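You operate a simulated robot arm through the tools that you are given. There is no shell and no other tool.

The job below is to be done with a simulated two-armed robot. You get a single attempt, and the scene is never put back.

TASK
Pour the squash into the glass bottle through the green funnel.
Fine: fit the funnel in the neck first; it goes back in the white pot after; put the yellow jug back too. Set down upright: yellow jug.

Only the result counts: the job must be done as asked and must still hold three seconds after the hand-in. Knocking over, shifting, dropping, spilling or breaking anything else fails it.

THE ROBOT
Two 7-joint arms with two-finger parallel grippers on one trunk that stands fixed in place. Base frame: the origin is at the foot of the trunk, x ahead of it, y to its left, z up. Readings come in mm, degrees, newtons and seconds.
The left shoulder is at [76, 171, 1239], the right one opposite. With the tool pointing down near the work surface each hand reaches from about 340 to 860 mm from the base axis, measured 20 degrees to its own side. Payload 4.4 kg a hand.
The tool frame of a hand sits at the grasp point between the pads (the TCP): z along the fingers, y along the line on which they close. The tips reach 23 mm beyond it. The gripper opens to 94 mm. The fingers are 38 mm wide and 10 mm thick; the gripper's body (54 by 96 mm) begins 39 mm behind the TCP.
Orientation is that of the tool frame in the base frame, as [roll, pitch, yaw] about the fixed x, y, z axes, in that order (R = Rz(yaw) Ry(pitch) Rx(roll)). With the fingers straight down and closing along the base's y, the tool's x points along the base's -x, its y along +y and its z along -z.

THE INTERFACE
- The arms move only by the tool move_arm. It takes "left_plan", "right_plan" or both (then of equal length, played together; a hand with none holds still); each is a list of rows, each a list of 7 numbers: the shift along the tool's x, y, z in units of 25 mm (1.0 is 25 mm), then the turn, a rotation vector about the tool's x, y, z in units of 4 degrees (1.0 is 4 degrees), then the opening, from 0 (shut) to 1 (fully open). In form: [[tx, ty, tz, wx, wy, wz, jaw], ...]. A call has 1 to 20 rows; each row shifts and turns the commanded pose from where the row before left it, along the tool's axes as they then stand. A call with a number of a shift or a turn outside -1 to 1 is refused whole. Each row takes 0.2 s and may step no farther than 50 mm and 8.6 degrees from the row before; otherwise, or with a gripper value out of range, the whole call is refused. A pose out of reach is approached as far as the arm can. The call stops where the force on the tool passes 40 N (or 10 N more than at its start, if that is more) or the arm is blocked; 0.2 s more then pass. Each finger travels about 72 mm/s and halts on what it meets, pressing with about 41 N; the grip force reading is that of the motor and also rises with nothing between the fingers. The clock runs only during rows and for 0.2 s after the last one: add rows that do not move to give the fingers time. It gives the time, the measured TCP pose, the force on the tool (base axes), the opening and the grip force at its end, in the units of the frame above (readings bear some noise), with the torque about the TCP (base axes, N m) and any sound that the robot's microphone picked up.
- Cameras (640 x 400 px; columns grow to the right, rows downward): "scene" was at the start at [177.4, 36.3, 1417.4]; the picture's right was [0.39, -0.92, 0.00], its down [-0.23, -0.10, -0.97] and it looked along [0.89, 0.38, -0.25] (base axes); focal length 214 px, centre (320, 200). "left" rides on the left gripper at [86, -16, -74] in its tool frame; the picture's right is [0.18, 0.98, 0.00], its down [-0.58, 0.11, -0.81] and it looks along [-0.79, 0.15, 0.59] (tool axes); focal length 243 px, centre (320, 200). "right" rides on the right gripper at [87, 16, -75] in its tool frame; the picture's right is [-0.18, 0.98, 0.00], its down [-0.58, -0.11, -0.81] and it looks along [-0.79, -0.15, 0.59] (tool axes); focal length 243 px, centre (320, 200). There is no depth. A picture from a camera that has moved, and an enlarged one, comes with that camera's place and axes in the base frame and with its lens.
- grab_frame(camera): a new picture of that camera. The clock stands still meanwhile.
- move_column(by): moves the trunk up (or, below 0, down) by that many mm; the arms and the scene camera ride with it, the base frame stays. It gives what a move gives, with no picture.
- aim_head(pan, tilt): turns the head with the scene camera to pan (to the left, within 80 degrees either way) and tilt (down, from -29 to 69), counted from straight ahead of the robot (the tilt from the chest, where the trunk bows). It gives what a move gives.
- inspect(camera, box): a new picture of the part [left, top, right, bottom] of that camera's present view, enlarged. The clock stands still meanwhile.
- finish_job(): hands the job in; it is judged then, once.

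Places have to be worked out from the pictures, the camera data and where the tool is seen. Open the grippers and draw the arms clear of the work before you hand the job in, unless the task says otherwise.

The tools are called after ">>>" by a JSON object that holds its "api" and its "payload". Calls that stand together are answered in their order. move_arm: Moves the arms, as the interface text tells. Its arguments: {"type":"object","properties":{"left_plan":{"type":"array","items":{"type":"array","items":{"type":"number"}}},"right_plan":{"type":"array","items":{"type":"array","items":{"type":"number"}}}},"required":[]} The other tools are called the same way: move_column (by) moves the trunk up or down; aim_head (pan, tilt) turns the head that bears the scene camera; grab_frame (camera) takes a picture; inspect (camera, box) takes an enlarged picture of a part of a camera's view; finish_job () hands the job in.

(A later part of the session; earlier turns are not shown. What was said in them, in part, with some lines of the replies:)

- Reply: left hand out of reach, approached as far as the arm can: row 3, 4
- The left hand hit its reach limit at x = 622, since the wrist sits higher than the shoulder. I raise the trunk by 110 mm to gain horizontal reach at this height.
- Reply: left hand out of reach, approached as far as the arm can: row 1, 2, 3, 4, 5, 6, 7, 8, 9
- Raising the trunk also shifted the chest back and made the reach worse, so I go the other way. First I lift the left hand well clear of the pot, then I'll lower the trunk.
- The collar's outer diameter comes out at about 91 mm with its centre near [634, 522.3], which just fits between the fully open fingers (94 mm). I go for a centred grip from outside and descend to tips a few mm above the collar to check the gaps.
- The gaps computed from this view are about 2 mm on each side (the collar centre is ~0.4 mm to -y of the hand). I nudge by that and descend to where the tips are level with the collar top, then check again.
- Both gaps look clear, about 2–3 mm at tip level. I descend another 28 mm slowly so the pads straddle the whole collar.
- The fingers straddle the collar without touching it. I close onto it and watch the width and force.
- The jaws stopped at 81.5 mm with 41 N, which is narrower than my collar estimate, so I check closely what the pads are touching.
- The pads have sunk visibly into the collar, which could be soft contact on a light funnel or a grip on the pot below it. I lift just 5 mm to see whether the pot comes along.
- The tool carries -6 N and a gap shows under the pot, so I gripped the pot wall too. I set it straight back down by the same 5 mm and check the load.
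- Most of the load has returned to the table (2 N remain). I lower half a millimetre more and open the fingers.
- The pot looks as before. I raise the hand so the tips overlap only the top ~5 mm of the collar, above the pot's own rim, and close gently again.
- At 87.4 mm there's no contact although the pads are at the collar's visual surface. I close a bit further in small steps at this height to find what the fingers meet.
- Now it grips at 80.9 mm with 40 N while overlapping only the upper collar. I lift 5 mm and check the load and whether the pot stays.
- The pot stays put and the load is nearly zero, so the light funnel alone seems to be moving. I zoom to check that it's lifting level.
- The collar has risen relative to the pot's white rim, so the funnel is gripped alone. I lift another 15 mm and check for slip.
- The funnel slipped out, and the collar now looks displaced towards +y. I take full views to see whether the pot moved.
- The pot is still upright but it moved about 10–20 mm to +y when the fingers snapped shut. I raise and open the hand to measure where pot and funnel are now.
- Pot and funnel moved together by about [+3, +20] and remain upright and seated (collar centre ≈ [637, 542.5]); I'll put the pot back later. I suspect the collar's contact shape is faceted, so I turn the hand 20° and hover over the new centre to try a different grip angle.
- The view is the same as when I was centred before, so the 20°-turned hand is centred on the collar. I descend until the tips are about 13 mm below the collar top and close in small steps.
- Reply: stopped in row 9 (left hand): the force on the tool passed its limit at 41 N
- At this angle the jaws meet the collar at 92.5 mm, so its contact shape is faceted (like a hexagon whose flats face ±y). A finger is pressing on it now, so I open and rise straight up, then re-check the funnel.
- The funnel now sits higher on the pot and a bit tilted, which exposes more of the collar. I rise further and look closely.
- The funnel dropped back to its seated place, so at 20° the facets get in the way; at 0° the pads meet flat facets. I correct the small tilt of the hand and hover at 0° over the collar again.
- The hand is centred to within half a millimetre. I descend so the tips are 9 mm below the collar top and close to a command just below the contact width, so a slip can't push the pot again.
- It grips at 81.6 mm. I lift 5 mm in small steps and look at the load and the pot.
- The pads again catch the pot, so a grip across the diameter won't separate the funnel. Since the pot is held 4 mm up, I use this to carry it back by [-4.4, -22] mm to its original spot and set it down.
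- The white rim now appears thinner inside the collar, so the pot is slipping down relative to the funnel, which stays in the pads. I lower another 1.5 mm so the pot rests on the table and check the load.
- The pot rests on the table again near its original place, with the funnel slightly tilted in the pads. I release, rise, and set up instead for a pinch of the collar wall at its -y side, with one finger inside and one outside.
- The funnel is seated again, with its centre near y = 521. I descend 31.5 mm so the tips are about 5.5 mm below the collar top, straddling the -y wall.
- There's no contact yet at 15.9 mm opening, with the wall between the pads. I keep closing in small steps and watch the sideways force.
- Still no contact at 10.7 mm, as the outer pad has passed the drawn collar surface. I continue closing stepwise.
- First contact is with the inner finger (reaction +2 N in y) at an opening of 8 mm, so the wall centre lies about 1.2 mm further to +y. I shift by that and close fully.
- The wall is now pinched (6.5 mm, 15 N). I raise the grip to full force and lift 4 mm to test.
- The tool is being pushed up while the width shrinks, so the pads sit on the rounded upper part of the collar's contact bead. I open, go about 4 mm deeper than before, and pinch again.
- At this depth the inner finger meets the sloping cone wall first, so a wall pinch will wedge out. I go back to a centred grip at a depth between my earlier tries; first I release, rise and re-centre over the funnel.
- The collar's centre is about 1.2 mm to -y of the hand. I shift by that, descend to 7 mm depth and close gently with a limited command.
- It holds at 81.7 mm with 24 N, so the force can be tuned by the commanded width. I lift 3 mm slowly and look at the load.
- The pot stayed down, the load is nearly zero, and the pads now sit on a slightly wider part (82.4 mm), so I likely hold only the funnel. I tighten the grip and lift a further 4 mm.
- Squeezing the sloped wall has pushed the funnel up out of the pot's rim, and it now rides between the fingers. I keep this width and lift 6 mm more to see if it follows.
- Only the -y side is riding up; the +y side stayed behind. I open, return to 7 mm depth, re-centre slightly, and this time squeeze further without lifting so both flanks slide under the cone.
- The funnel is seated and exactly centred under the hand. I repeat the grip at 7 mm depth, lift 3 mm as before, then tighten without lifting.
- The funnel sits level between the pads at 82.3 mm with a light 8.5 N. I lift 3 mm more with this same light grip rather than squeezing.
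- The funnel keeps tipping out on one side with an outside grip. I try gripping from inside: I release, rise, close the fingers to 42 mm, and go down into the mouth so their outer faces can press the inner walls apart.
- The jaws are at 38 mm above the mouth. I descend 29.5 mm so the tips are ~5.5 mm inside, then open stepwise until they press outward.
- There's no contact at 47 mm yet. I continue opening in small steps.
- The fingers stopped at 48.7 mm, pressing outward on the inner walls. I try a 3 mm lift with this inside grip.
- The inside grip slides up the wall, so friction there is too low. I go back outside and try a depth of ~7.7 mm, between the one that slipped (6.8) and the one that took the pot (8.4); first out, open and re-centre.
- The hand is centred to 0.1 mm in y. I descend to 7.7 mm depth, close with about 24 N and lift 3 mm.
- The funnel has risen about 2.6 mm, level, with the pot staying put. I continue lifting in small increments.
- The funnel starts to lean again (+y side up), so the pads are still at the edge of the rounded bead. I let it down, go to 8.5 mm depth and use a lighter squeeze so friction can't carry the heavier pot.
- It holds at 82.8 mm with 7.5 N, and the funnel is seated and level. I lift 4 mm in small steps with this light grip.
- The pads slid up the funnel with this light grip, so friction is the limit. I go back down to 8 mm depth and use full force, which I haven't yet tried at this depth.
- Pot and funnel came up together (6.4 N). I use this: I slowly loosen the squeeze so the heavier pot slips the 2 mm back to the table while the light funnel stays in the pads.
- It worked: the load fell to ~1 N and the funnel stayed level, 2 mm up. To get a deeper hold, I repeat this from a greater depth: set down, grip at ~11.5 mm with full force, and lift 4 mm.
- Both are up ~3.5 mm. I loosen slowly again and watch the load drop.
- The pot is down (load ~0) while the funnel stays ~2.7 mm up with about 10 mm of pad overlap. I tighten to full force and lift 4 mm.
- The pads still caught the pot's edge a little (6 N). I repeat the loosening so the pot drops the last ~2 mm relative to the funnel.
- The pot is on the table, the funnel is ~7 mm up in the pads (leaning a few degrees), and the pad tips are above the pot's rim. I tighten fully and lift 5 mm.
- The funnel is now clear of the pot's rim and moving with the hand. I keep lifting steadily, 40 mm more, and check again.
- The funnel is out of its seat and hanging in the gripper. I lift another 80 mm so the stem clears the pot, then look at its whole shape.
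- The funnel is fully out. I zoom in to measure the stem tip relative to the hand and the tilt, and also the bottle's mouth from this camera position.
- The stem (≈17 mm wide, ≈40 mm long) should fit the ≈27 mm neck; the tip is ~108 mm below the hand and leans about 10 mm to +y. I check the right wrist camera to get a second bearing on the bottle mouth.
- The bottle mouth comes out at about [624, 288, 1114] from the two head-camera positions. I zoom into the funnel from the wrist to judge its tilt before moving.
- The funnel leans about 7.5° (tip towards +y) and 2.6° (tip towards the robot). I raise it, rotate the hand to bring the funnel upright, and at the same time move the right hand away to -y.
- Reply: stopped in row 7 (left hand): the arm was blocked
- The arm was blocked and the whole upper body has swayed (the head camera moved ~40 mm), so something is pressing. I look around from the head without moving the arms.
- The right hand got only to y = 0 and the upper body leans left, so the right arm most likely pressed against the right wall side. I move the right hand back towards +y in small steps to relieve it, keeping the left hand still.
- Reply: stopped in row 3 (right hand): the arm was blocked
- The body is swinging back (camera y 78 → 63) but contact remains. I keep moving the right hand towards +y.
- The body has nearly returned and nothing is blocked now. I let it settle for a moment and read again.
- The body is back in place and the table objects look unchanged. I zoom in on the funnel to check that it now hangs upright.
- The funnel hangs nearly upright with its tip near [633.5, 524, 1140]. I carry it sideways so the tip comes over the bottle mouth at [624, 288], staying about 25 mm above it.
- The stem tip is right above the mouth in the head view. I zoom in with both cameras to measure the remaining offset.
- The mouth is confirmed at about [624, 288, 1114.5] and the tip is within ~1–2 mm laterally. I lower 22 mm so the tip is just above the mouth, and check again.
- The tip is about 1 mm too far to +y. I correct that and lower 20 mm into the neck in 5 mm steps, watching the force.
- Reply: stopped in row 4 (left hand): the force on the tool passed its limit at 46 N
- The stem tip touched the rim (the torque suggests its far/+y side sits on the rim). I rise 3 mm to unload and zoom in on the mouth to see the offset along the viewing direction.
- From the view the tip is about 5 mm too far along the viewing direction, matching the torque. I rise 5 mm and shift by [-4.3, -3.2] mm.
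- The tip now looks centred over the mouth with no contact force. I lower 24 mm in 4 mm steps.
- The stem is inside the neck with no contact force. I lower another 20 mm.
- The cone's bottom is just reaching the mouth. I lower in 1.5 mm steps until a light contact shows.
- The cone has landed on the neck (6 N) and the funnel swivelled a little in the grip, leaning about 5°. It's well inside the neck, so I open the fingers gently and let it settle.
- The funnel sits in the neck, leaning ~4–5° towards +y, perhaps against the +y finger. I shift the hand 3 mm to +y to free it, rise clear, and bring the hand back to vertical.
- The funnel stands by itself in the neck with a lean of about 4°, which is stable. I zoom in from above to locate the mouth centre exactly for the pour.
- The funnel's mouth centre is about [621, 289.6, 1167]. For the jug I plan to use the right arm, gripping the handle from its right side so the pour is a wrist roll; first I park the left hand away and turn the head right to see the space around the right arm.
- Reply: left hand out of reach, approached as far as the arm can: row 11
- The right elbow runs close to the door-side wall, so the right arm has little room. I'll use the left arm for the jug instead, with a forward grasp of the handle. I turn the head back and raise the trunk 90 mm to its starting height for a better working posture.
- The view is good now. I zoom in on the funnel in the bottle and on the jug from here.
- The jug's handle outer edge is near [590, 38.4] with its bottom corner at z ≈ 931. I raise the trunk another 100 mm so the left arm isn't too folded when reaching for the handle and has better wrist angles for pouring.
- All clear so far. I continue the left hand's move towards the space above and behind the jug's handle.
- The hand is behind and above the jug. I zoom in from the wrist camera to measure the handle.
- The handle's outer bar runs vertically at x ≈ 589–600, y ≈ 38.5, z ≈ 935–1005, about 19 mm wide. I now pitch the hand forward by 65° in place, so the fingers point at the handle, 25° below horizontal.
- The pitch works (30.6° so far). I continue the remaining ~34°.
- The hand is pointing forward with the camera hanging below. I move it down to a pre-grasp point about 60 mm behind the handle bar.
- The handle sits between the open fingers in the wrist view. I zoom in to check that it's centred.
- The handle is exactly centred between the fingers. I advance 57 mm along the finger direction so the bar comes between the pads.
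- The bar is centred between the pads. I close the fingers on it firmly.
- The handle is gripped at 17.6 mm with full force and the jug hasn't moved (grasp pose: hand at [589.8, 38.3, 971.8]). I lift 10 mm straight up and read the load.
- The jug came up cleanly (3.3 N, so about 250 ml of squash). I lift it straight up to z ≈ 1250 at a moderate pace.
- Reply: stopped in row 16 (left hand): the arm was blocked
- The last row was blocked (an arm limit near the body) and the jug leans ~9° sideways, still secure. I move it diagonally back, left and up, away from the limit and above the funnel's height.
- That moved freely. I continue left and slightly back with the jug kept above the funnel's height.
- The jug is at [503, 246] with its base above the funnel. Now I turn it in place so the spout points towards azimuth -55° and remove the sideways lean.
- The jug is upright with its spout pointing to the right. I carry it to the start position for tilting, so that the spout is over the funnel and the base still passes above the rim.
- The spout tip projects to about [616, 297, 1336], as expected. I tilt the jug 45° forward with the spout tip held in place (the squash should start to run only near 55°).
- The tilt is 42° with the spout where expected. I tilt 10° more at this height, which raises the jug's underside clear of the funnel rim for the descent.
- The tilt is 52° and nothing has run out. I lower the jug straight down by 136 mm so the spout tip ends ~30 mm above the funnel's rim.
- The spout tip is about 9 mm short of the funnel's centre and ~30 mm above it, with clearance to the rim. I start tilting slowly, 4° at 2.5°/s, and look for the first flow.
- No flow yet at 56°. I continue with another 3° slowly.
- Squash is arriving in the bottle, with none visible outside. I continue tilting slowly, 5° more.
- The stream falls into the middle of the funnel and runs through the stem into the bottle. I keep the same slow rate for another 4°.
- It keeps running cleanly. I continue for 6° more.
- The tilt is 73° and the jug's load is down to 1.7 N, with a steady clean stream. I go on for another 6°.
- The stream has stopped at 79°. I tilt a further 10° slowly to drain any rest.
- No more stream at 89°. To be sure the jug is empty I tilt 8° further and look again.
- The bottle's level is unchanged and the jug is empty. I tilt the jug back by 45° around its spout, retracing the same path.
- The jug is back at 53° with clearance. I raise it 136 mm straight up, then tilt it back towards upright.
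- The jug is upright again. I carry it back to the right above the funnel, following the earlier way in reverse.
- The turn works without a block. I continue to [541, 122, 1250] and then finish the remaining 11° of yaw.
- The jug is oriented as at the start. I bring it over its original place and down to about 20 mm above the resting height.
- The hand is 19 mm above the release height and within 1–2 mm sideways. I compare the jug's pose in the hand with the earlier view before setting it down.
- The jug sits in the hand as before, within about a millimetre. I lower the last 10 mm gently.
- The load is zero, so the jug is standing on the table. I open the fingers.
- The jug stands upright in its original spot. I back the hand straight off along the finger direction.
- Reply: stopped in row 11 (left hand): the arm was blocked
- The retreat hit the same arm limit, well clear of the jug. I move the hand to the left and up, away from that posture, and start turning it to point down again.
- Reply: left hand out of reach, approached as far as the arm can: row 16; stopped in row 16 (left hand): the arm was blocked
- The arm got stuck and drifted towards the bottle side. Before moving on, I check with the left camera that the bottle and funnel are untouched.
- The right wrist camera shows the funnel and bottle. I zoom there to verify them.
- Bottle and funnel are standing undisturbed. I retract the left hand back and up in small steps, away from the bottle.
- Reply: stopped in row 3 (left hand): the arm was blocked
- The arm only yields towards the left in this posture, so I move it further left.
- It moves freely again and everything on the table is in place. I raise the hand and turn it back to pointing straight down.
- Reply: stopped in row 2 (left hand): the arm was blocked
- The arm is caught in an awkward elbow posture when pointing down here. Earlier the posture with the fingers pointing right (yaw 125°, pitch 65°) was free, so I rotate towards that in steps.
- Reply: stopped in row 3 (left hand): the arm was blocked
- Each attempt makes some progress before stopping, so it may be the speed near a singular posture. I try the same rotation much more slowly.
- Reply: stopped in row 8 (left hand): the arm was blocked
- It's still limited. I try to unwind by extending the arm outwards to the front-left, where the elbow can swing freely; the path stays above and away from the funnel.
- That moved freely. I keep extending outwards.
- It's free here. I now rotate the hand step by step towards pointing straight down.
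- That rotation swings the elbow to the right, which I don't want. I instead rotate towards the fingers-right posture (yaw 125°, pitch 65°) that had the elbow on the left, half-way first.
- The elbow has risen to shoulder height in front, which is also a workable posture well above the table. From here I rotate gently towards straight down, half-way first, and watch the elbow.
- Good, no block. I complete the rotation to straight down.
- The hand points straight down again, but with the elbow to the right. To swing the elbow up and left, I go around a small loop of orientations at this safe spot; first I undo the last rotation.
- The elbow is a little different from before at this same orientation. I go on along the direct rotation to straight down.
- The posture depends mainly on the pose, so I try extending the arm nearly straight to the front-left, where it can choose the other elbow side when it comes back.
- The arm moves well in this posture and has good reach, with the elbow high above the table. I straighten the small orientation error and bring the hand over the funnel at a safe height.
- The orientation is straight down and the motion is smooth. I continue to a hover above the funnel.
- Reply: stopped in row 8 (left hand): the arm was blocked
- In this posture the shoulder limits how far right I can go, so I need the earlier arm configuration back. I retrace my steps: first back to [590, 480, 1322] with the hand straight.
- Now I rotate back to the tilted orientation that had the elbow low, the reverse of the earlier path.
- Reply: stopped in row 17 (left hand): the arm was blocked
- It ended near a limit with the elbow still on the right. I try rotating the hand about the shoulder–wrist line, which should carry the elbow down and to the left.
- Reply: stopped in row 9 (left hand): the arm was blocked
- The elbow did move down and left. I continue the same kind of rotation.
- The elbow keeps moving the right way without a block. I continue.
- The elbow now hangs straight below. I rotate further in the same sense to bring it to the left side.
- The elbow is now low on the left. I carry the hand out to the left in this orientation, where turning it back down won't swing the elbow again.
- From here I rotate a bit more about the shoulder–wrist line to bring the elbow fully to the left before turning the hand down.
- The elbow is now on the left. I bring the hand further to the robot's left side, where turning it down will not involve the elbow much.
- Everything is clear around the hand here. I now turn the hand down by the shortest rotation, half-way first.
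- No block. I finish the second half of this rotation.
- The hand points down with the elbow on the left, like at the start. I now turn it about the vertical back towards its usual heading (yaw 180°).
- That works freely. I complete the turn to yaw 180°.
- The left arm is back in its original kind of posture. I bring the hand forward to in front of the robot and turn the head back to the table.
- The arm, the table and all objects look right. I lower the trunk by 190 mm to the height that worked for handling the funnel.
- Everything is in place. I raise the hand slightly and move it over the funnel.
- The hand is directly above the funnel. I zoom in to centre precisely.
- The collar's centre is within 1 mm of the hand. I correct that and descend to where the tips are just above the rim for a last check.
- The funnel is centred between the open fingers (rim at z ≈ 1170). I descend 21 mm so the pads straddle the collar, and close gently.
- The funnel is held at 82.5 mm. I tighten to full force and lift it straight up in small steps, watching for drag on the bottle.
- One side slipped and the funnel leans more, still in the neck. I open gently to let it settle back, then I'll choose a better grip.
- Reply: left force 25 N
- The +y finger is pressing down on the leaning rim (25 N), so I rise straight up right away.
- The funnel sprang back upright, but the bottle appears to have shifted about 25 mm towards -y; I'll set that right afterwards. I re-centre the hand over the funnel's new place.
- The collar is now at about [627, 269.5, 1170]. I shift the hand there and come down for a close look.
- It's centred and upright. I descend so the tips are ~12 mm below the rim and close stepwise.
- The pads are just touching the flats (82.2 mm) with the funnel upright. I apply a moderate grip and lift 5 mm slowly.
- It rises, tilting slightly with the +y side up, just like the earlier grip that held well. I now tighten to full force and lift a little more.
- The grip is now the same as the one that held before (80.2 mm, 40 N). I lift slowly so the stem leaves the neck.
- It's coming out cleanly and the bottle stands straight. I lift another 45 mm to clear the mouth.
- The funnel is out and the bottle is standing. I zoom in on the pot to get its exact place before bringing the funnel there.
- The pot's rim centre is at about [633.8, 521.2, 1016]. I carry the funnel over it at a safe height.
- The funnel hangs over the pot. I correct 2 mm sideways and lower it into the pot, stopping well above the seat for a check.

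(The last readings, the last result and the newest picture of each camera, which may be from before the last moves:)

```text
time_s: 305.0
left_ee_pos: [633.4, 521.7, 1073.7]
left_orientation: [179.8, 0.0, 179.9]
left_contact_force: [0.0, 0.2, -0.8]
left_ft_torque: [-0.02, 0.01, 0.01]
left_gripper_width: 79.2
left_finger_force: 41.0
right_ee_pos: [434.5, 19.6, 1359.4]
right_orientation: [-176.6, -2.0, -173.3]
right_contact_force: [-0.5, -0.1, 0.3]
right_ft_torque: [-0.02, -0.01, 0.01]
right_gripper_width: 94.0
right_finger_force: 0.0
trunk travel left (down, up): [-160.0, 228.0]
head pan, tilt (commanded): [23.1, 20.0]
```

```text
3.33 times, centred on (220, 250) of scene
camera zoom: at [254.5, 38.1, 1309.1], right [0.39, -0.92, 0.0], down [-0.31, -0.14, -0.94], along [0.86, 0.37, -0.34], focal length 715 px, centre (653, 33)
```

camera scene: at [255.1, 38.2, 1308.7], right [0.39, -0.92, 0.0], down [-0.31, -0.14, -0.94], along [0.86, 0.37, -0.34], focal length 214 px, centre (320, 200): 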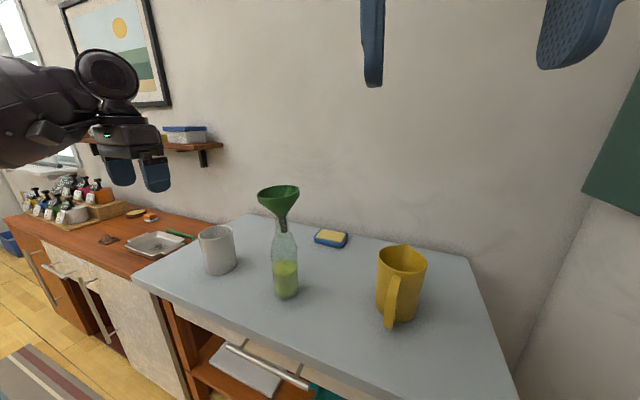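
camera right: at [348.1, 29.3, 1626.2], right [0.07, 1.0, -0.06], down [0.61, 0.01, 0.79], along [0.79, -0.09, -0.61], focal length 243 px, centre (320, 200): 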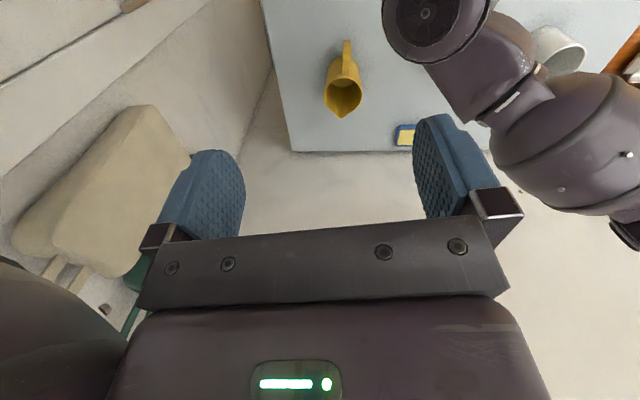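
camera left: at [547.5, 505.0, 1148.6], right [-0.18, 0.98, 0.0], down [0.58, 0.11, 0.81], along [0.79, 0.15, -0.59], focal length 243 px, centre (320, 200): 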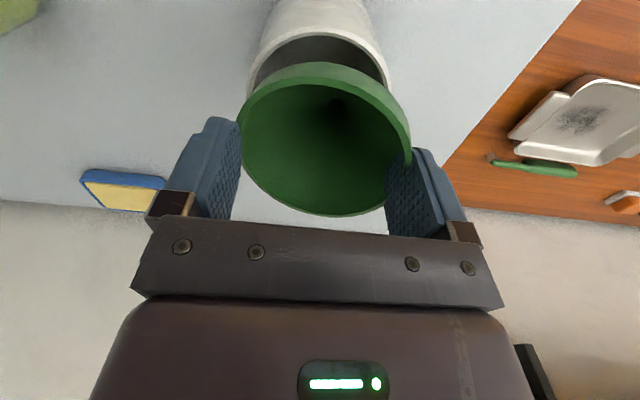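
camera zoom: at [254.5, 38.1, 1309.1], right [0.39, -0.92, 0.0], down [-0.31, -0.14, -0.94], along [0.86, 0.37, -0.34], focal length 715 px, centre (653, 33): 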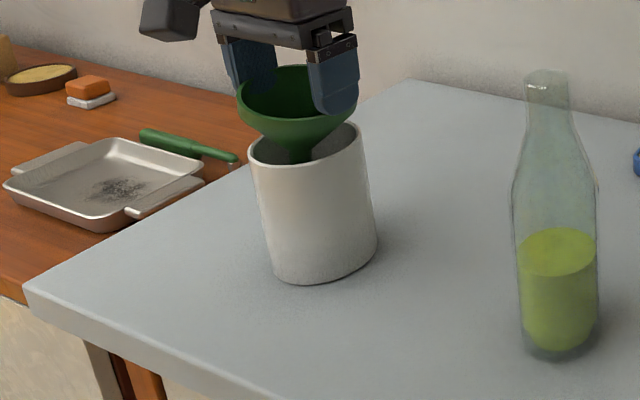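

The funnel is entering the pot, well centred. I lower another 32 mm so that it is just above its seat.

>>> {"api": "move_arm", "payload": {"left_plan": [[0, 0, 0.3, 0, 0, 0, 0.83], [0, 0, 0.3, 0, 0, 0, 0.83], [0, 0, 0.3, 0, 0, 0, 0.83], [0, 0, 0.2, 0, 0, 0, 0.83], [0, 0, 0.15, 0, 0, 0, 0.83], [0, 0, 0, 0, 0, 0, 0.83]]}}

>>> {"api": "inspect", "payload": {"camera": "left", "box": [180, 20, 460, 230]}}

>>> {"api": "inspect", "payload": {"camera": "scene", "box": [180, 200, 260, 310]}}

```text
time_s: 306.4
left_ee_pos: [634.5, 520.2, 1045.7]
left_orientation: [179.9, 0.1, 179.9]
left_contact_force: [-0.5, 0.2, 15.5]
left_ft_torque: [-0.72, 0.06, -0.05]
left_gripper_width: 77.7
left_finger_force: 0.1
right_ee_pos: [433.7, 19.9, 1359.4]
right_orientation: [-176.6, -2.0, -173.3]
right_contact_force: [0.0, -0.3, -0.7]
right_ft_torque: [0.0, -0.02, -0.02]
right_gripper_width: 93.8
right_finger_force: 0.2
trunk travel left (down, up): [-160.0, 228.0]
head pan, tilt (commanded): [23.1, 20.0]
```

```text
1.90 times, centred on (320, 125) of left
camera zoom: at [547.6, 504.6, 1118.5], right [-0.18, 0.98, 0.0], down [0.58, 0.11, 0.81], along [0.79, 0.15, -0.59], focal length 462 px, centre (320, 343)
```

zoom: 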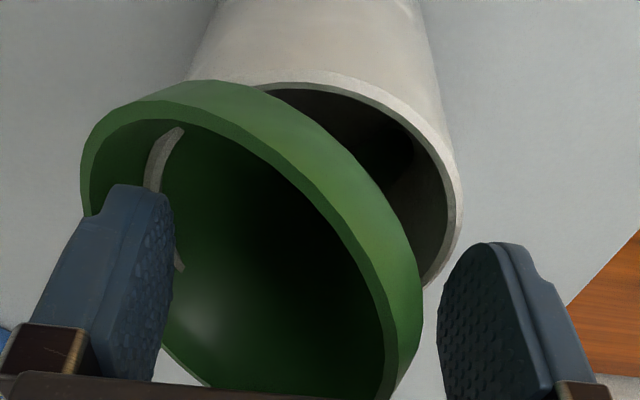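

```text
3.64 times, centred on (220, 255) of scene
camera zoom: at [254.3, 38.0, 1309.3], right [0.39, -0.92, 0.0], down [-0.31, -0.14, -0.94], along [0.86, 0.37, -0.34], focal length 780 px, centre (684, 0)
```

zoom: 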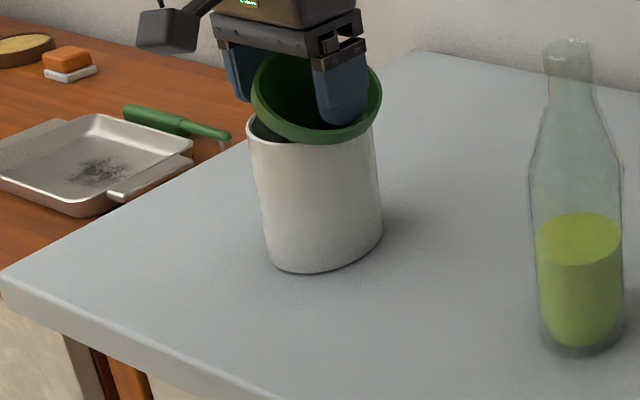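

The funnel tipped over towards -y in the grip, with its stem still inside the pot. I rise a little to remove the load, then open the fingers and look.

>>> {"api": "move_arm", "payload": {"left_plan": [[0, 0, -0.1, 0, 0, 0, 0.83], [0, 0, -0.2, 0, 0, 0, 0.83], [0, 0, -0.2, 0, 0, 0, 0.85], [0, 0, 0, 0, 0, 0, 0.85]]}}

>>> {"api": "inspect", "payload": {"camera": "left", "box": [180, 20, 460, 230]}}

>>> {"api": "inspect", "payload": {"camera": "scene", "box": [180, 200, 260, 310]}}

```text
time_s: 307.4
left_ee_pos: [632.2, 521.4, 1055.4]
left_orientation: [179.9, -0.1, 179.9]
left_contact_force: [-0.9, 0.7, 0.2]
left_ft_torque: [0.04, 0.03, 0.01]
left_gripper_width: 79.5
left_finger_force: 0.1
right_ee_pos: [434.7, 19.3, 1358.9]
right_orientation: [-176.6, -2.1, -173.3]
right_contact_force: [-0.6, 0.1, -0.3]
right_ft_torque: [0.01, -0.02, -0.03]
right_gripper_width: 94.1
right_finger_force: 0.1
trunk travel left (down, up): [-160.0, 228.0]
head pan, tilt (commanded): [23.1, 20.0]
```

```text
1.90 times, centred on (320, 125) of left
camera zoom: at [547.1, 504.8, 1129.6], right [-0.18, 0.98, 0.0], down [0.58, 0.11, 0.81], along [0.79, 0.15, -0.59], focal length 462 px, centre (320, 343)
```

zoom: 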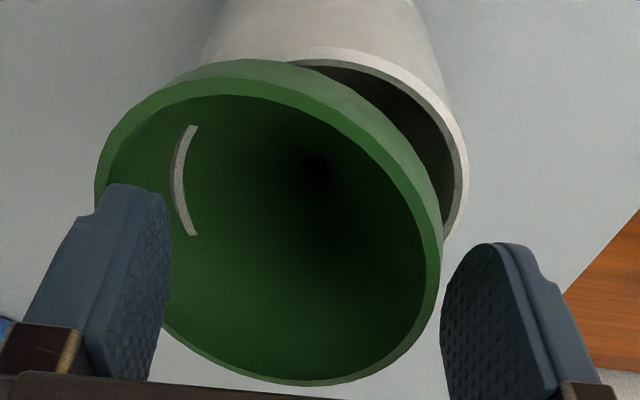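

```text
3.64 times, centred on (220, 255) of scene
camera zoom: at [254.5, 38.2, 1309.1], right [0.39, -0.92, 0.0], down [-0.31, -0.14, -0.94], along [0.86, 0.37, -0.34], focal length 780 px, centre (684, 0)
```

zoom: 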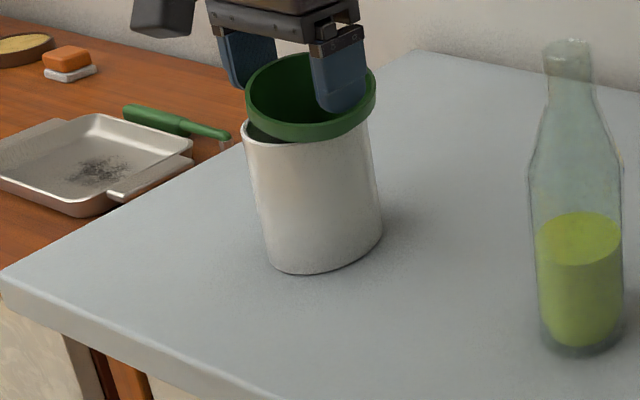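

The funnel rests in the pot but displaced about 10 mm to -y and tilted. I rise clear, open fully and take a clean look before nudging it.

>>> {"api": "move_arm", "payload": {"left_plan": [[0, 0, -0.4, 0, 0, 0, 0.85], [0, 0, -0.6, 0, 0, 0, 0.85], [0, 0, -0.4, 0, 0, 0, 1], [0, 0, 0, 0, 0, 0, 1]]}}

>>> {"api": "grab_frame", "payload": {"camera": "left"}}

>>> {"api": "inspect", "payload": {"camera": "left", "box": [200, 0, 440, 180]}}

>>> {"api": "inspect", "payload": {"camera": "scene", "box": [190, 215, 250, 305]}}

```text
time_s: 308.4
left_ee_pos: [633.4, 520.9, 1091.6]
left_orientation: [180.0, -0.1, 179.9]
left_contact_force: [0.0, -0.2, -1.0]
left_ft_torque: [0.01, 0.0, -0.05]
left_gripper_width: 94.3
left_finger_force: 0.0
right_ee_pos: [434.1, 19.9, 1358.9]
right_orientation: [-176.6, -2.1, -173.3]
right_contact_force: [-0.3, -0.2, 0.2]
right_ft_torque: [-0.01, -0.02, -0.01]
right_gripper_width: 94.0
right_finger_force: 0.1
trunk travel left (down, up): [-160.0, 228.0]
head pan, tilt (commanded): [23.1, 20.0]
```

```text
taken
camera left: at [547.2, 504.8, 1164.7], right [-0.18, 0.98, 0.0], down [0.58, 0.11, 0.81], along [0.79, 0.15, -0.59], focal length 243 px, centre (320, 200)
```

left: 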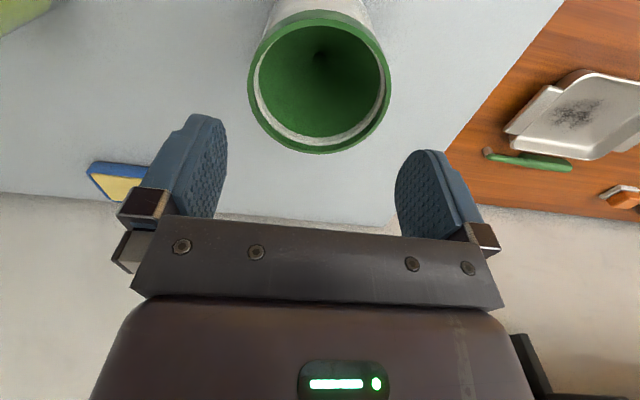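

```text
2.22 times, centred on (320, 90) of left
camera zoom: at [547.2, 504.8, 1164.7], right [-0.18, 0.98, 0.0], down [0.58, 0.11, 0.81], along [0.79, 0.15, -0.59], focal length 539 px, centre (320, 444)
```

zoom: 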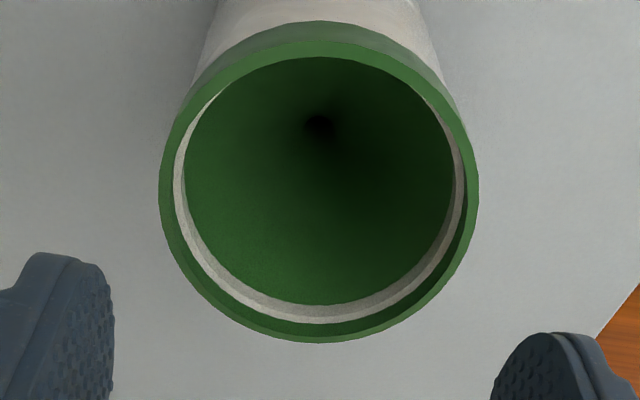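

```text
4.44 times, centred on (220, 260) of scene
camera zoom: at [254.4, 38.1, 1309.1], right [0.39, -0.92, 0.0], down [-0.31, -0.14, -0.94], along [0.86, 0.37, -0.34], focal length 953 px, centre (764, -67)
```

zoom: 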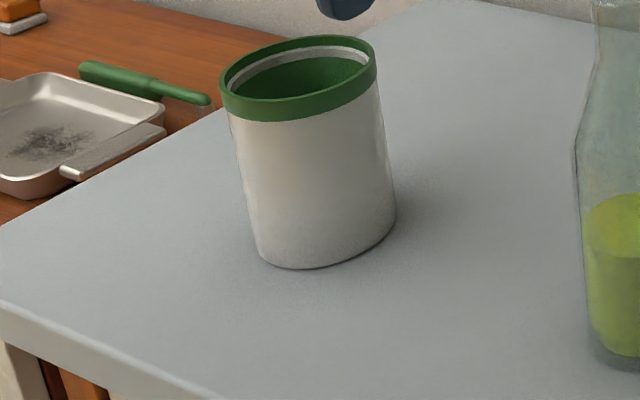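

The funnel has dropped neatly into its seat in the pot, and the pot is within 2 mm of its original place. Now I go over to the bottle to measure how far it was shifted.

>>> {"api": "move_arm", "payload": {"left_plan": [[0, 0, -0.9, 0, 0, 0, 1], [0, 0, -0.9, 0, 0, 0, 1], [0, -0.5, -0.9, 0, 0, 0, 1], [0, -0.9, -0.9, 0, 0, 0, 1], [0.05, -0.95, -0.4, 0, 0, 0, 1], [0.05, -0.95, 0, 0, 0, 0, 1], [0.05, -0.95, 0, 0, 0, 0, 1], [0.05, -0.95, 0, 0, 0, 0, 1], [0.05, -0.95, 0, 0, 0, 0, 1], [0.05, -0.95, 0, 0, 0, 0, 1], [0.05, -0.95, 0, 0, 0, 0, 1], [0, -0.95, 0, 0, 0, 0, 1], [0, -0.3, 0, 0, 0, 0, 1], [0, 0, 0, 0, 0, 0, 1]]}}

>>> {"api": "grab_frame", "payload": {"camera": "left"}}

>>> {"api": "inspect", "payload": {"camera": "scene", "box": [255, 195, 325, 325]}}

```text
time_s: 311.4
left_ee_pos: [625.9, 287.8, 1191.5]
left_orientation: [179.8, 0.0, 179.9]
left_contact_force: [-0.4, 0.1, 0.1]
left_ft_torque: [-0.03, -0.01, 0.03]
left_gripper_width: 94.0
left_finger_force: 0.0
right_ee_pos: [434.9, 19.5, 1359.2]
right_orientation: [-176.6, -2.0, -173.2]
right_contact_force: [0.1, -0.1, -0.4]
right_ft_torque: [0.04, -0.03, 0.02]
right_gripper_width: 94.1
right_finger_force: 0.1
trunk travel left (down, up): [-160.0, 228.0]
head pan, tilt (commanded): [23.1, 20.0]
```

```text
taken
camera left: at [539.1, 271.8, 1264.6], right [-0.18, 0.98, 0.0], down [0.58, 0.11, 0.81], along [0.79, 0.15, -0.59], focal length 243 px, centre (320, 200)
```

left: 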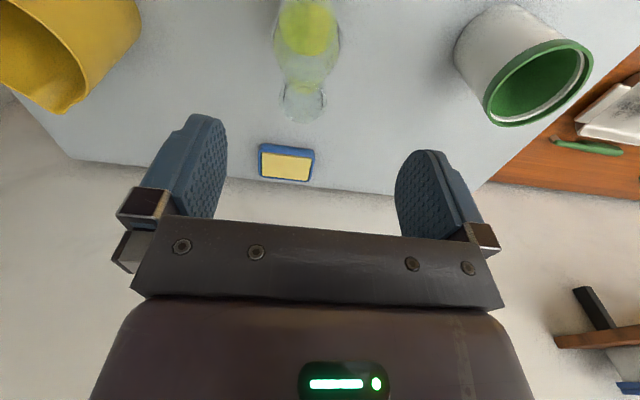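

```text
3.08 times, centred on (290, 260) of scene
camera zoom: at [254.5, 38.1, 1309.1], right [0.39, -0.92, 0.0], down [-0.31, -0.14, -0.94], along [0.86, 0.37, -0.34], focal length 660 px, centre (412, 15)
```

zoom: 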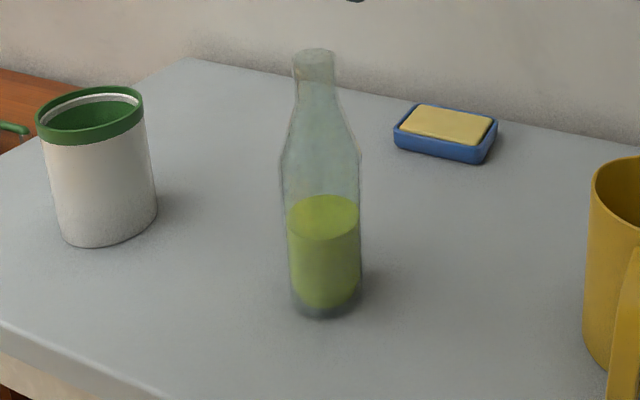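

I zoom in on the bottle's mouth from the wrist for an exact position.

>>> {"api": "inspect", "payload": {"camera": "left", "box": [270, 70, 340, 130]}}

>>> {"api": "inspect", "payload": {"camera": "scene", "box": [270, 200, 300, 225]}}

```text
6.67 times, centred on (305, 100) of left
camera zoom: at [539.1, 271.8, 1264.6], right [-0.18, 0.98, 0.0], down [0.58, 0.11, 0.81], along [0.79, 0.15, -0.59], focal length 1618 px, centre (420, 867)
```

zoom: 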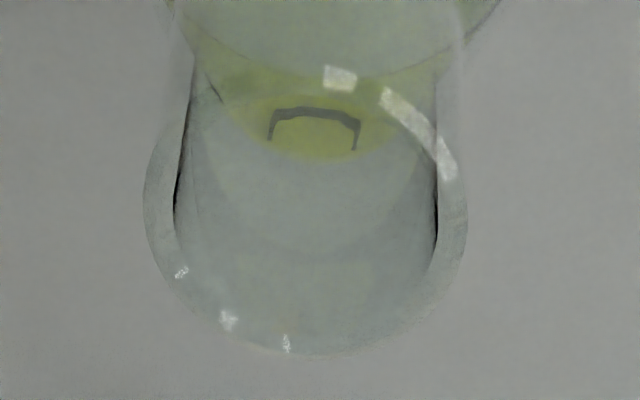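

```text
16.00 times, centred on (285, 212) of scene
camera zoom: at [254.5, 38.1, 1309.1], right [0.39, -0.92, 0.0], down [-0.31, -0.14, -0.94], along [0.86, 0.37, -0.34], focal length 3432 px, centre (880, 0)
```

zoom: 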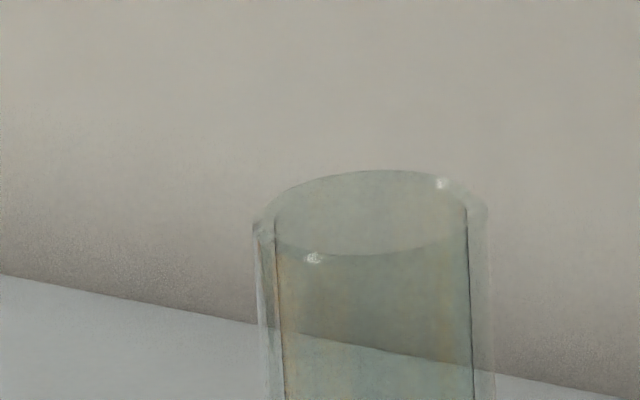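

The bottle's mouth is now at about [633.2, 277.2], so it moved by roughly [+10, -10.5] mm. I'll put it back by its neck: I centre the hand over it and descend with the jaws half open.

>>> {"api": "move_arm", "payload": {"left_plan": [[-0.324, -0.444, 0, 0, 0, 0, 0.7], [0, 0, 0, 0, 0, 0, 0.66], [0, 0, 0.8, 0, 0, 0, 0.66], [0, 0, 0.8, 0, 0, 0, 0.66], [0, 0, 0.6, 0, 0, 0, 0.66], [0, 0, 0, 0, 0, 0, 0.66]]}}

>>> {"api": "inspect", "payload": {"camera": "left", "box": [200, 60, 440, 220]}}

>>> {"api": "inspect", "payload": {"camera": "scene", "box": [255, 175, 325, 305]}}

```text
time_s: 312.8
left_ee_pos: [631.8, 276.7, 1134.4]
left_orientation: [179.9, 0.0, 179.9]
left_contact_force: [-0.2, -0.6, -0.6]
left_ft_torque: [-0.02, 0.02, -0.03]
left_gripper_width: 62.3
left_finger_force: 0.1
right_ee_pos: [434.7, 19.9, 1359.7]
right_orientation: [-176.6, -2.0, -173.3]
right_contact_force: [0.6, -0.8, -0.6]
right_ft_torque: [0.01, 0.0, 0.0]
right_gripper_width: 93.8
right_finger_force: 0.0
trunk travel left (down, up): [-160.0, 228.0]
head pan, tilt (commanded): [23.1, 20.0]
```

```text
2.50 times, centred on (320, 140) of left
camera zoom: at [546.4, 261.3, 1209.0], right [-0.18, 0.98, 0.0], down [0.58, 0.11, 0.81], along [0.79, 0.15, -0.59], focal length 606 px, centre (320, 350)
```

zoom: 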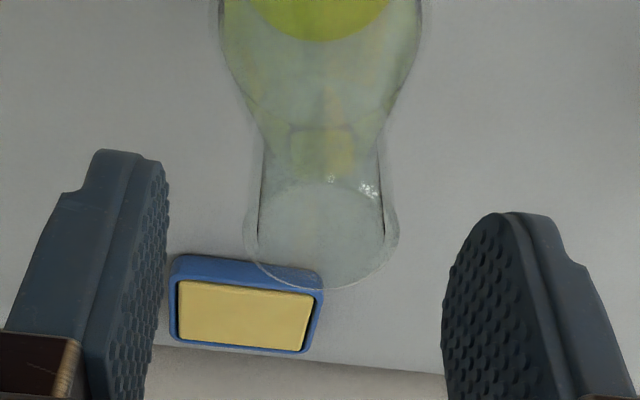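

```text
3.08 times, centred on (290, 240) of scene
camera zoom: at [254.6, 38.1, 1309.1], right [0.39, -0.92, 0.0], down [-0.31, -0.14, -0.94], along [0.86, 0.37, -0.34], focal length 660 px, centre (412, 77)
```

zoom: 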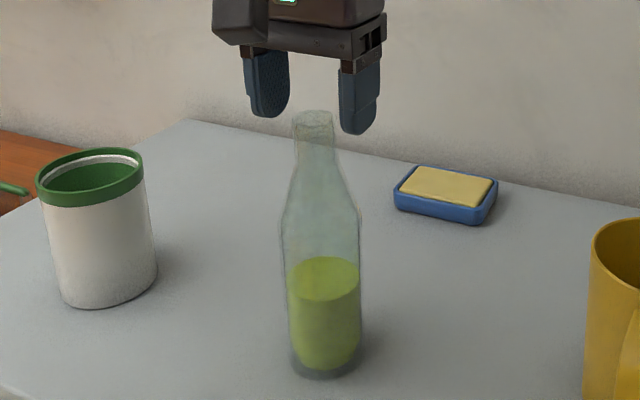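

The neck is centred between the fingers. I descend 33 mm and close softly on the neck.

>>> {"api": "move_arm", "payload": {"left_plan": [[0, 0, 0.5, 0, 0, 0, 0.66], [0, 0, 0.5, 0, 0, 0, 0.66], [0, 0, 0.32, 0, 0, 0, 0.66], [0, 0, 0, 0, 0, 0, 0.5], [0, 0, 0, 0, 0, 0, 0.42], [0, 0, 0, 0, 0, 0, 0.38], [0, 0, 0, 0, 0, 0, 0.35], [0, 0, 0, 0, 0, 0, 0.33], [0, 0, 0, 0, 0, 0, 0.31], [0, 0, 0, 0, 0, 0, 0.31]]}}

>>> {"api": "inspect", "payload": {"camera": "left", "box": [200, 60, 440, 220]}}

>>> {"api": "inspect", "payload": {"camera": "scene", "box": [255, 175, 325, 305]}}

```text
time_s: 315.0
left_ee_pos: [631.8, 279.1, 1101.0]
left_orientation: [179.9, 0.0, 179.9]
left_contact_force: [-0.2, -0.4, 0.2]
left_ft_torque: [-0.04, -0.05, -0.01]
left_gripper_width: 36.4
left_finger_force: 41.0
right_ee_pos: [433.7, 19.6, 1358.3]
right_orientation: [-176.5, -1.9, -173.2]
right_contact_force: [0.2, 0.7, 0.4]
right_ft_torque: [0.01, -0.02, 0.0]
right_gripper_width: 93.7
right_finger_force: 0.2
trunk travel left (down, up): [-160.0, 228.0]
head pan, tilt (commanded): [23.1, 20.0]
```

```text
2.50 times, centred on (320, 140) of left
camera zoom: at [546.4, 261.5, 1176.2], right [-0.18, 0.98, 0.0], down [0.58, 0.11, 0.81], along [0.79, 0.15, -0.59], focal length 606 px, centre (320, 350)
```

zoom: 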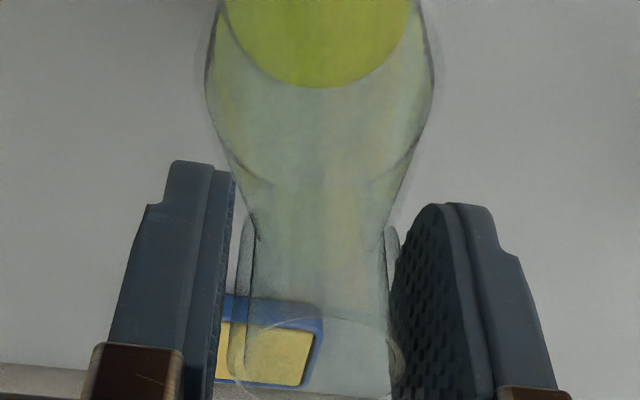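

```text
3.08 times, centred on (290, 240) of scene
camera zoom: at [254.6, 38.1, 1309.1], right [0.39, -0.92, 0.0], down [-0.31, -0.14, -0.94], along [0.86, 0.37, -0.34], focal length 660 px, centre (412, 77)
```

zoom: 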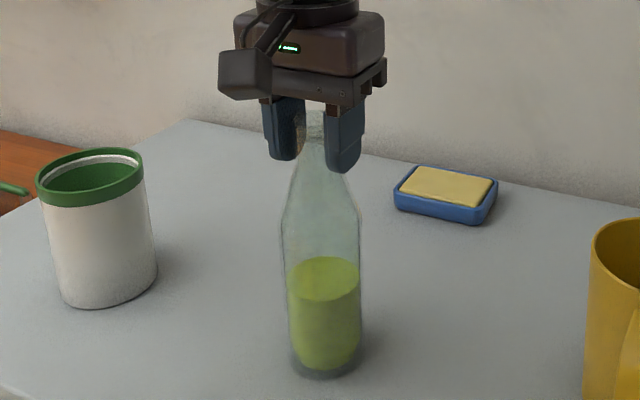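

The neck is held at 36.4 mm. I lift the bottle 4 mm and read the load.

>>> {"api": "move_arm", "payload": {"left_plan": [[0, 0, -0.05, 0, 0, 0, 0.3], [0, 0, -0.06, 0, 0, 0, 0.3], [0, 0, -0.05, 0, 0, 0, 0.3], [0, 0, 0, 0, 0, 0, 0.3]]}}

>>> {"api": "inspect", "payload": {"camera": "scene", "box": [255, 195, 325, 325]}}

```text
time_s: 316.0
left_ee_pos: [633.3, 276.8, 1105.6]
left_orientation: [180.0, -0.1, 180.0]
left_contact_force: [0.3, -1.1, -4.8]
left_ft_torque: [0.02, 0.0, -0.05]
left_gripper_width: 36.1
left_finger_force: 41.3
right_ee_pos: [434.0, 18.7, 1358.1]
right_orientation: [-176.6, -2.0, -173.3]
right_contact_force: [-0.4, 0.4, -0.3]
right_ft_torque: [0.02, 0.07, 0.01]
right_gripper_width: 94.1
right_finger_force: 0.1
trunk travel left (down, up): [-160.0, 228.0]
head pan, tilt (commanded): [23.1, 20.0]
```

```text
3.08 times, centred on (290, 260) of scene
camera zoom: at [254.6, 38.1, 1309.1], right [0.39, -0.92, 0.0], down [-0.31, -0.14, -0.94], along [0.86, 0.37, -0.34], focal length 660 px, centre (412, 15)
```

zoom: 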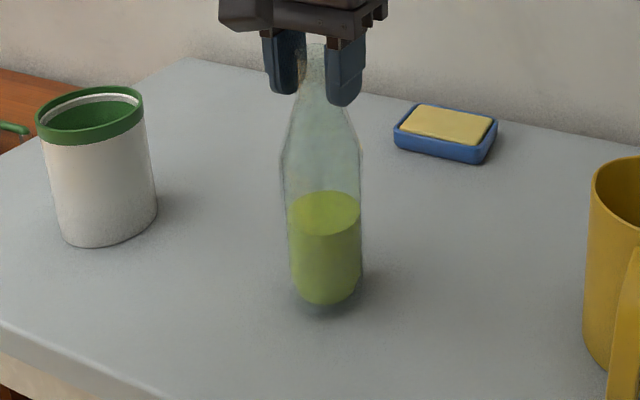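

The bottle is up (4.8 N). I shift it by [-10, +10.5] mm and set it down gently.

>>> {"api": "move_arm", "payload": {"left_plan": [[0.1, 0.105, 0, 0, 0, 0, 0.3], [0.1, 0.105, 0, 0, 0, 0, 0.3], [0.1, 0.105, 0, 0, 0, 0, 0.3], [0.1, 0.105, 0, 0, 0, 0, 0.3], [0, 0, 0, 0, 0, 0, 0.3], [0, 0, 0.06, 0, 0, 0, 0.3], [0, 0, 0.06, 0, 0, 0, 0.3], [0, 0, 0.03, 0, 0, 0, 0.3], [0, 0, 0, 0, 0, 0, 0.3]]}}

>>> {"api": "inspect", "payload": {"camera": "scene", "box": [255, 195, 325, 325]}}

```text
time_s: 318.0
left_ee_pos: [623.2, 286.9, 1101.1]
left_orientation: [179.9, -0.1, 179.9]
left_contact_force: [0.1, 0.6, -3.7]
left_ft_torque: [0.09, 0.05, -0.04]
left_gripper_width: 36.5
left_finger_force: 40.6
right_ee_pos: [436.0, 19.1, 1358.4]
right_orientation: [-176.6, -2.0, -173.3]
right_contact_force: [-0.1, 0.2, -0.2]
right_ft_torque: [0.01, 0.01, -0.02]
right_gripper_width: 94.0
right_finger_force: 0.0
trunk travel left (down, up): [-160.0, 228.0]
head pan, tilt (commanded): [23.1, 20.0]
```

```text
3.08 times, centred on (290, 260) of scene
camera zoom: at [254.5, 38.1, 1309.1], right [0.39, -0.92, 0.0], down [-0.31, -0.14, -0.94], along [0.86, 0.37, -0.34], focal length 660 px, centre (412, 15)
```

zoom: 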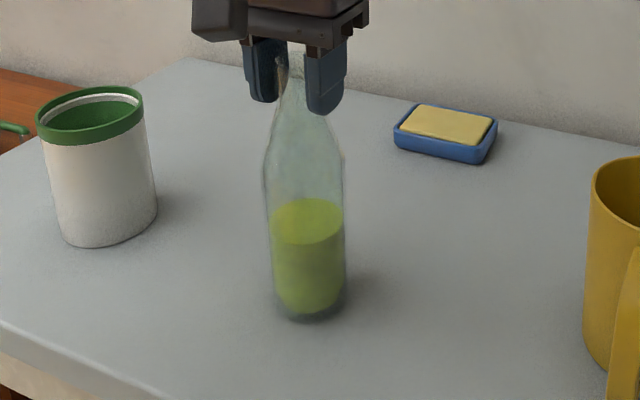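

It's at the original spot with part of the load still in the hand. I lower another millimetre in two steps.

>>> {"api": "move_arm", "payload": {"left_plan": [[0, 0, 0.02, 0, 0, 0, 0.3], [0, 0, 0.02, 0, 0, 0, 0.3], [0, 0, 0, 0, 0, 0, 0.3]]}}

```text
time_s: 318.8
left_ee_pos: [622.1, 287.1, 1103.5]
left_orientation: [179.9, 0.0, 179.9]
left_contact_force: [-3.8, 1.5, 10.4]
left_ft_torque: [0.01, 0.88, -0.12]
left_gripper_width: 36.4
left_finger_force: 41.0
right_ee_pos: [433.0, 20.8, 1358.6]
right_orientation: [-176.7, -2.0, -173.3]
right_contact_force: [-0.2, 0.1, 0.1]
right_ft_torque: [-0.02, -0.01, -0.02]
right_gripper_width: 93.7
right_finger_force: 0.1
trunk travel left (down, up): [-160.0, 228.0]
head pan, tilt (commanded): [23.1, 20.0]
```

The bottle now presses on the table. I ease off half a millimetre and open the fingers slowly.

>>> {"api": "move_arm", "payload": {"left_plan": [[0, 0, -0.02, 0, 0, 0, 0.3], [0, 0, 0, 0, 0, 0, 0.3], [0, 0, 0, 0, 0, 0, 0.385], [0, 0, 0, 0, 0, 0, 0.4], [0, 0, 0, 0, 0, 0, 0.45], [0, 0, 0, 0, 0, 0, 0.55], [0, 0, 0, 0, 0, 0, 0.66], [0, 0, 0, 0, 0, 0, 0.66]]}}

>>> {"api": "inspect", "payload": {"camera": "scene", "box": [255, 185, 325, 325]}}

>>> {"api": "inspect", "payload": {"camera": "left", "box": [200, 60, 440, 220]}}

```text
time_s: 320.6
left_ee_pos: [622.8, 288.1, 1102.1]
left_orientation: [-180.0, 0.0, 179.9]
left_contact_force: [-0.7, -0.6, -0.2]
left_ft_torque: [-0.03, -0.03, 0.03]
left_gripper_width: 61.9
left_finger_force: 0.0
right_ee_pos: [434.7, 19.9, 1359.5]
right_orientation: [-176.5, -2.1, -173.3]
right_contact_force: [-0.2, 0.1, -0.1]
right_ft_torque: [0.01, -0.02, 0.0]
right_gripper_width: 93.7
right_finger_force: 0.0
trunk travel left (down, up): [-160.0, 228.0]
head pan, tilt (commanded): [23.1, 20.0]
```

```text
2.86 times, centred on (290, 255) of scene
camera zoom: at [254.5, 38.1, 1309.1], right [0.39, -0.92, 0.0], down [-0.31, -0.14, -0.94], along [0.86, 0.37, -0.34], focal length 613 px, centre (406, 43)
```

zoom: 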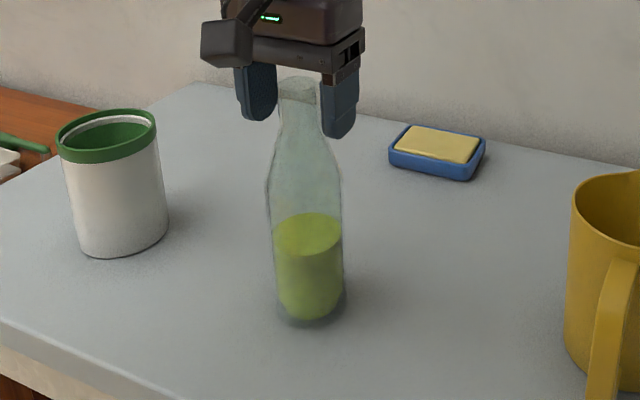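

```text
2.50 times, centred on (320, 140) of left
camera zoom: at [536.6, 271.4, 1176.0], right [-0.18, 0.98, 0.0], down [0.58, 0.11, 0.81], along [0.79, 0.15, -0.59], focal length 606 px, centre (320, 350)
```

zoom: 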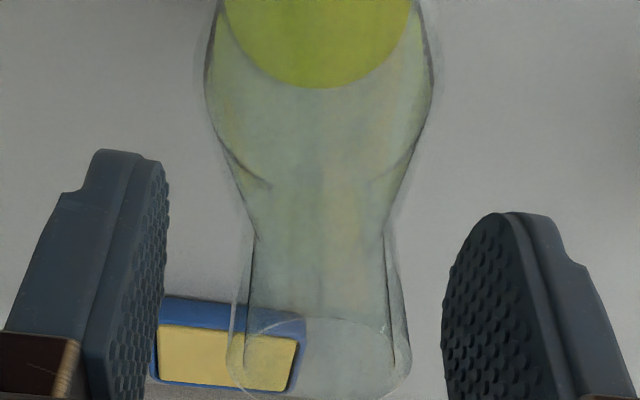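

The bottle stands upright at its original spot. I raise the left hand straight up off the neck, then retreat to the left.

>>> {"api": "move_arm", "payload": {"left_plan": [[0, 0, -0.6, 0, 0, 0, 0.66], [0, 0, -0.9, 0, 0, 0, 0.66], [0, 0, -0.9, 0, 0, 0, 0.66], [0, 0, -0.9, 0, 0, 0, 0.66], [0, 0, -0.9, 0, 0, 0, 1], [0, 0, -0.9, 0, 0, 0, 1], [0, 0, -0.9, 0, 0, 0, 1], [0.8, 0.7, -0.3, 0, 0, 0, 1], [0.8, 0.7, 0, 0, 0, 0, 1], [0.8, 0.7, 0, 0, 0, 0, 1], [0.8, 0.7, 0, 0, 0, 0, 1], [0.8, 0.7, 0, 0, 0, 0, 1], [0.8, 0.7, 0, 0, 0, 0, 1], [0.8, 0.7, 0, 0, 0, 0, 1], [0, 0, 0, 0, 0, 0, 1]], "right_plan": [[0, 0.3, 0, 0, 0, 0, 1], [0, 0.3, 0, 0, 0, 0, 1], [0, 0.3, 0, 0, 0, 0, 1], [0, 0.3, 0, 0, 0, 0, 1], [0, 0, 0, 0, 0, 0, 1], [0, 0, 0, 0, 0, 0, 1], [0, 0, 0, 0, 0, 0, 1], [0, 0, 0, 0, 0, 0, 1], [0, 0, 0, 0, 0, 0, 1], [0, 0, 0, 0, 0, 0, 1], [0, 0, 0, 0, 0, 0, 1], [0, 0, 0, 0, 0, 0, 1], [0, 0, 0, 0, 0, 0, 1], [0, 0, 0, 0, 0, 0, 1], [0, 0, 0, 0, 0, 0, 1]]}}

>>> {"api": "grab_frame", "payload": {"camera": "scene"}}

>>> {"api": "inspect", "payload": {"camera": "scene", "box": [180, 190, 440, 340]}}

```text
time_s: 323.8
left_ee_pos: [483.6, 408.3, 1261.9]
left_orientation: [179.8, 0.0, 179.9]
left_contact_force: [0.1, -0.2, -0.7]
left_ft_torque: [0.06, 0.0, 0.01]
left_gripper_width: 94.1
left_finger_force: 0.1
right_ee_pos: [430.7, 46.3, 1357.1]
right_orientation: [-176.8, -2.0, -173.3]
right_contact_force: [0.1, 0.1, -0.1]
right_ft_torque: [0.04, -0.02, -0.02]
right_gripper_width: 94.0
right_finger_force: 0.0
trunk travel left (down, up): [-160.0, 228.0]
head pan, tilt (commanded): [23.1, 20.0]
```

```text
taken
camera scene: at [254.5, 35.6, 1309.2], right [0.39, -0.92, 0.0], down [-0.31, -0.13, -0.94], along [0.86, 0.37, -0.34], focal length 214 px, centre (320, 200)
```

scene: 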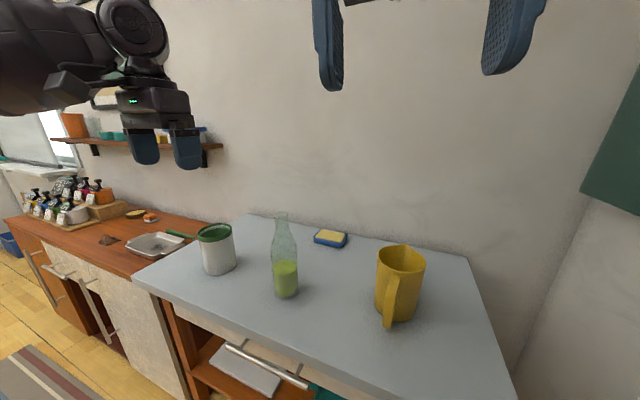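

```text
2.46 times, centred on (310, 265) of scene
camera zoom: at [254.5, 35.6, 1309.2], right [0.39, -0.92, 0.0], down [-0.31, -0.13, -0.94], along [0.86, 0.37, -0.34], focal length 528 px, centre (345, 40)
```

zoom: 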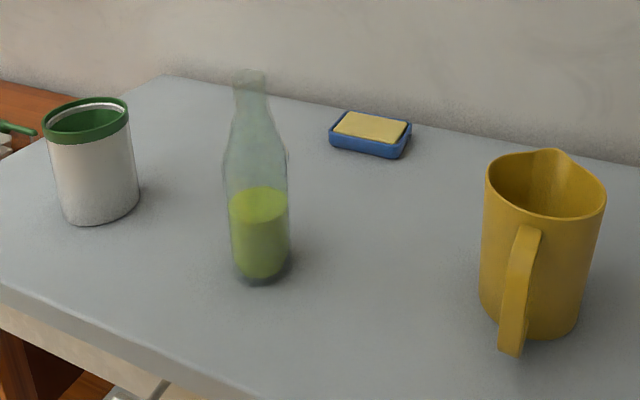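

All objects are back in place, the arms are clear and open. I take a last close look at the table, the bottle and the pot for drops or anything out of place.

>>> {"api": "inspect", "payload": {"camera": "scene", "box": [190, 210, 310, 310]}}

>>> {"api": "inspect", "payload": {"camera": "scene", "box": [360, 230, 440, 335]}}

>>> {"api": "grab_frame", "payload": {"camera": "right"}}

```text
4.00 times, centred on (250, 260) of scene
camera zoom: at [254.5, 35.6, 1309.2], right [0.39, -0.92, 0.0], down [-0.31, -0.13, -0.94], along [0.86, 0.37, -0.34], focal length 858 px, centre (600, -40)
```

zoom: 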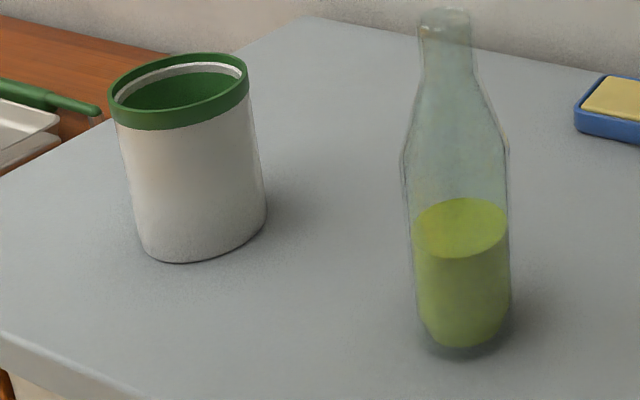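

```text
3.81 times, centred on (400, 282) of scene
camera zoom: at [254.5, 35.6, 1309.2], right [0.39, -0.92, 0.0], down [-0.31, -0.13, -0.94], along [0.86, 0.37, -0.34], focal length 817 px, centre (15, -114)
```

zoom: 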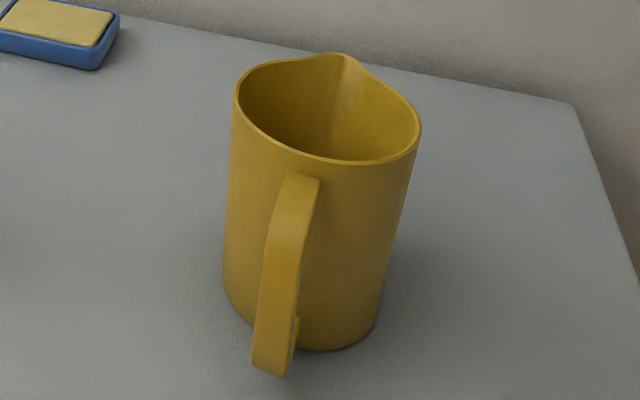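

```text
taken
camera right: at [344.8, 57.4, 1434.8], right [0.07, 1.0, -0.06], down [0.61, 0.01, 0.79], along [0.79, -0.09, -0.61], focal length 243 px, centre (320, 200)
```

right: 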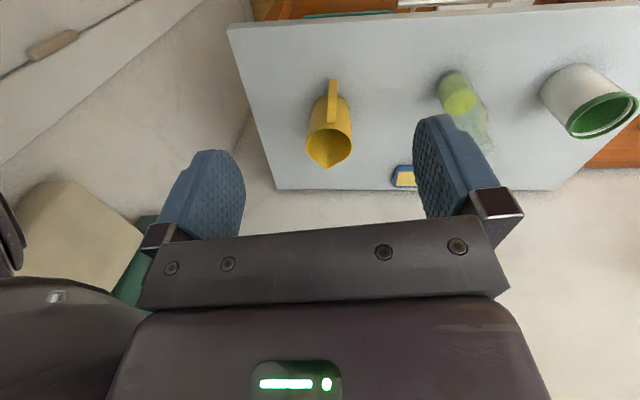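

The squash is in the bottle, the jug is empty and upright in its place, the funnel sits in the white pot, and the table looks dry. Both grippers are open and clear, so I hand the job in.

>>> {"api": "finish_job", "payload": {}}

```text
The job is handed in.
```

The squash is in the glass bottle, poured through the green funnel. The funnel is back in the white pot, and the yellow jug stands upright and empty where it was. I handed the job in with both grippers open and the arms drawn clear. I don't have the verdict.

Some things got moved or touched on the way:

- **Pot:** it slid about 20 mm while I was getting the funnel out. I put it back, and it now stands within about 2 mm of where it started.
- **Bottle:** lifting the funnel out of the neck pushed it about 15 mm. I lifted it back by its neck to within about 2 mm of its original spot.
- **Funnel:** it leaned about 4° in the neck during the pour, with the stream still falling in the middle. When I returned it, it slipped from the grip just above the pot and dropped into its seat.
- **Right arm:** it was blocked once early on, probably by its elbow against the wall on the right. I backed it off. The bags hanging there look unmoved.

I saw no squash on the table in the last close-up pictures.
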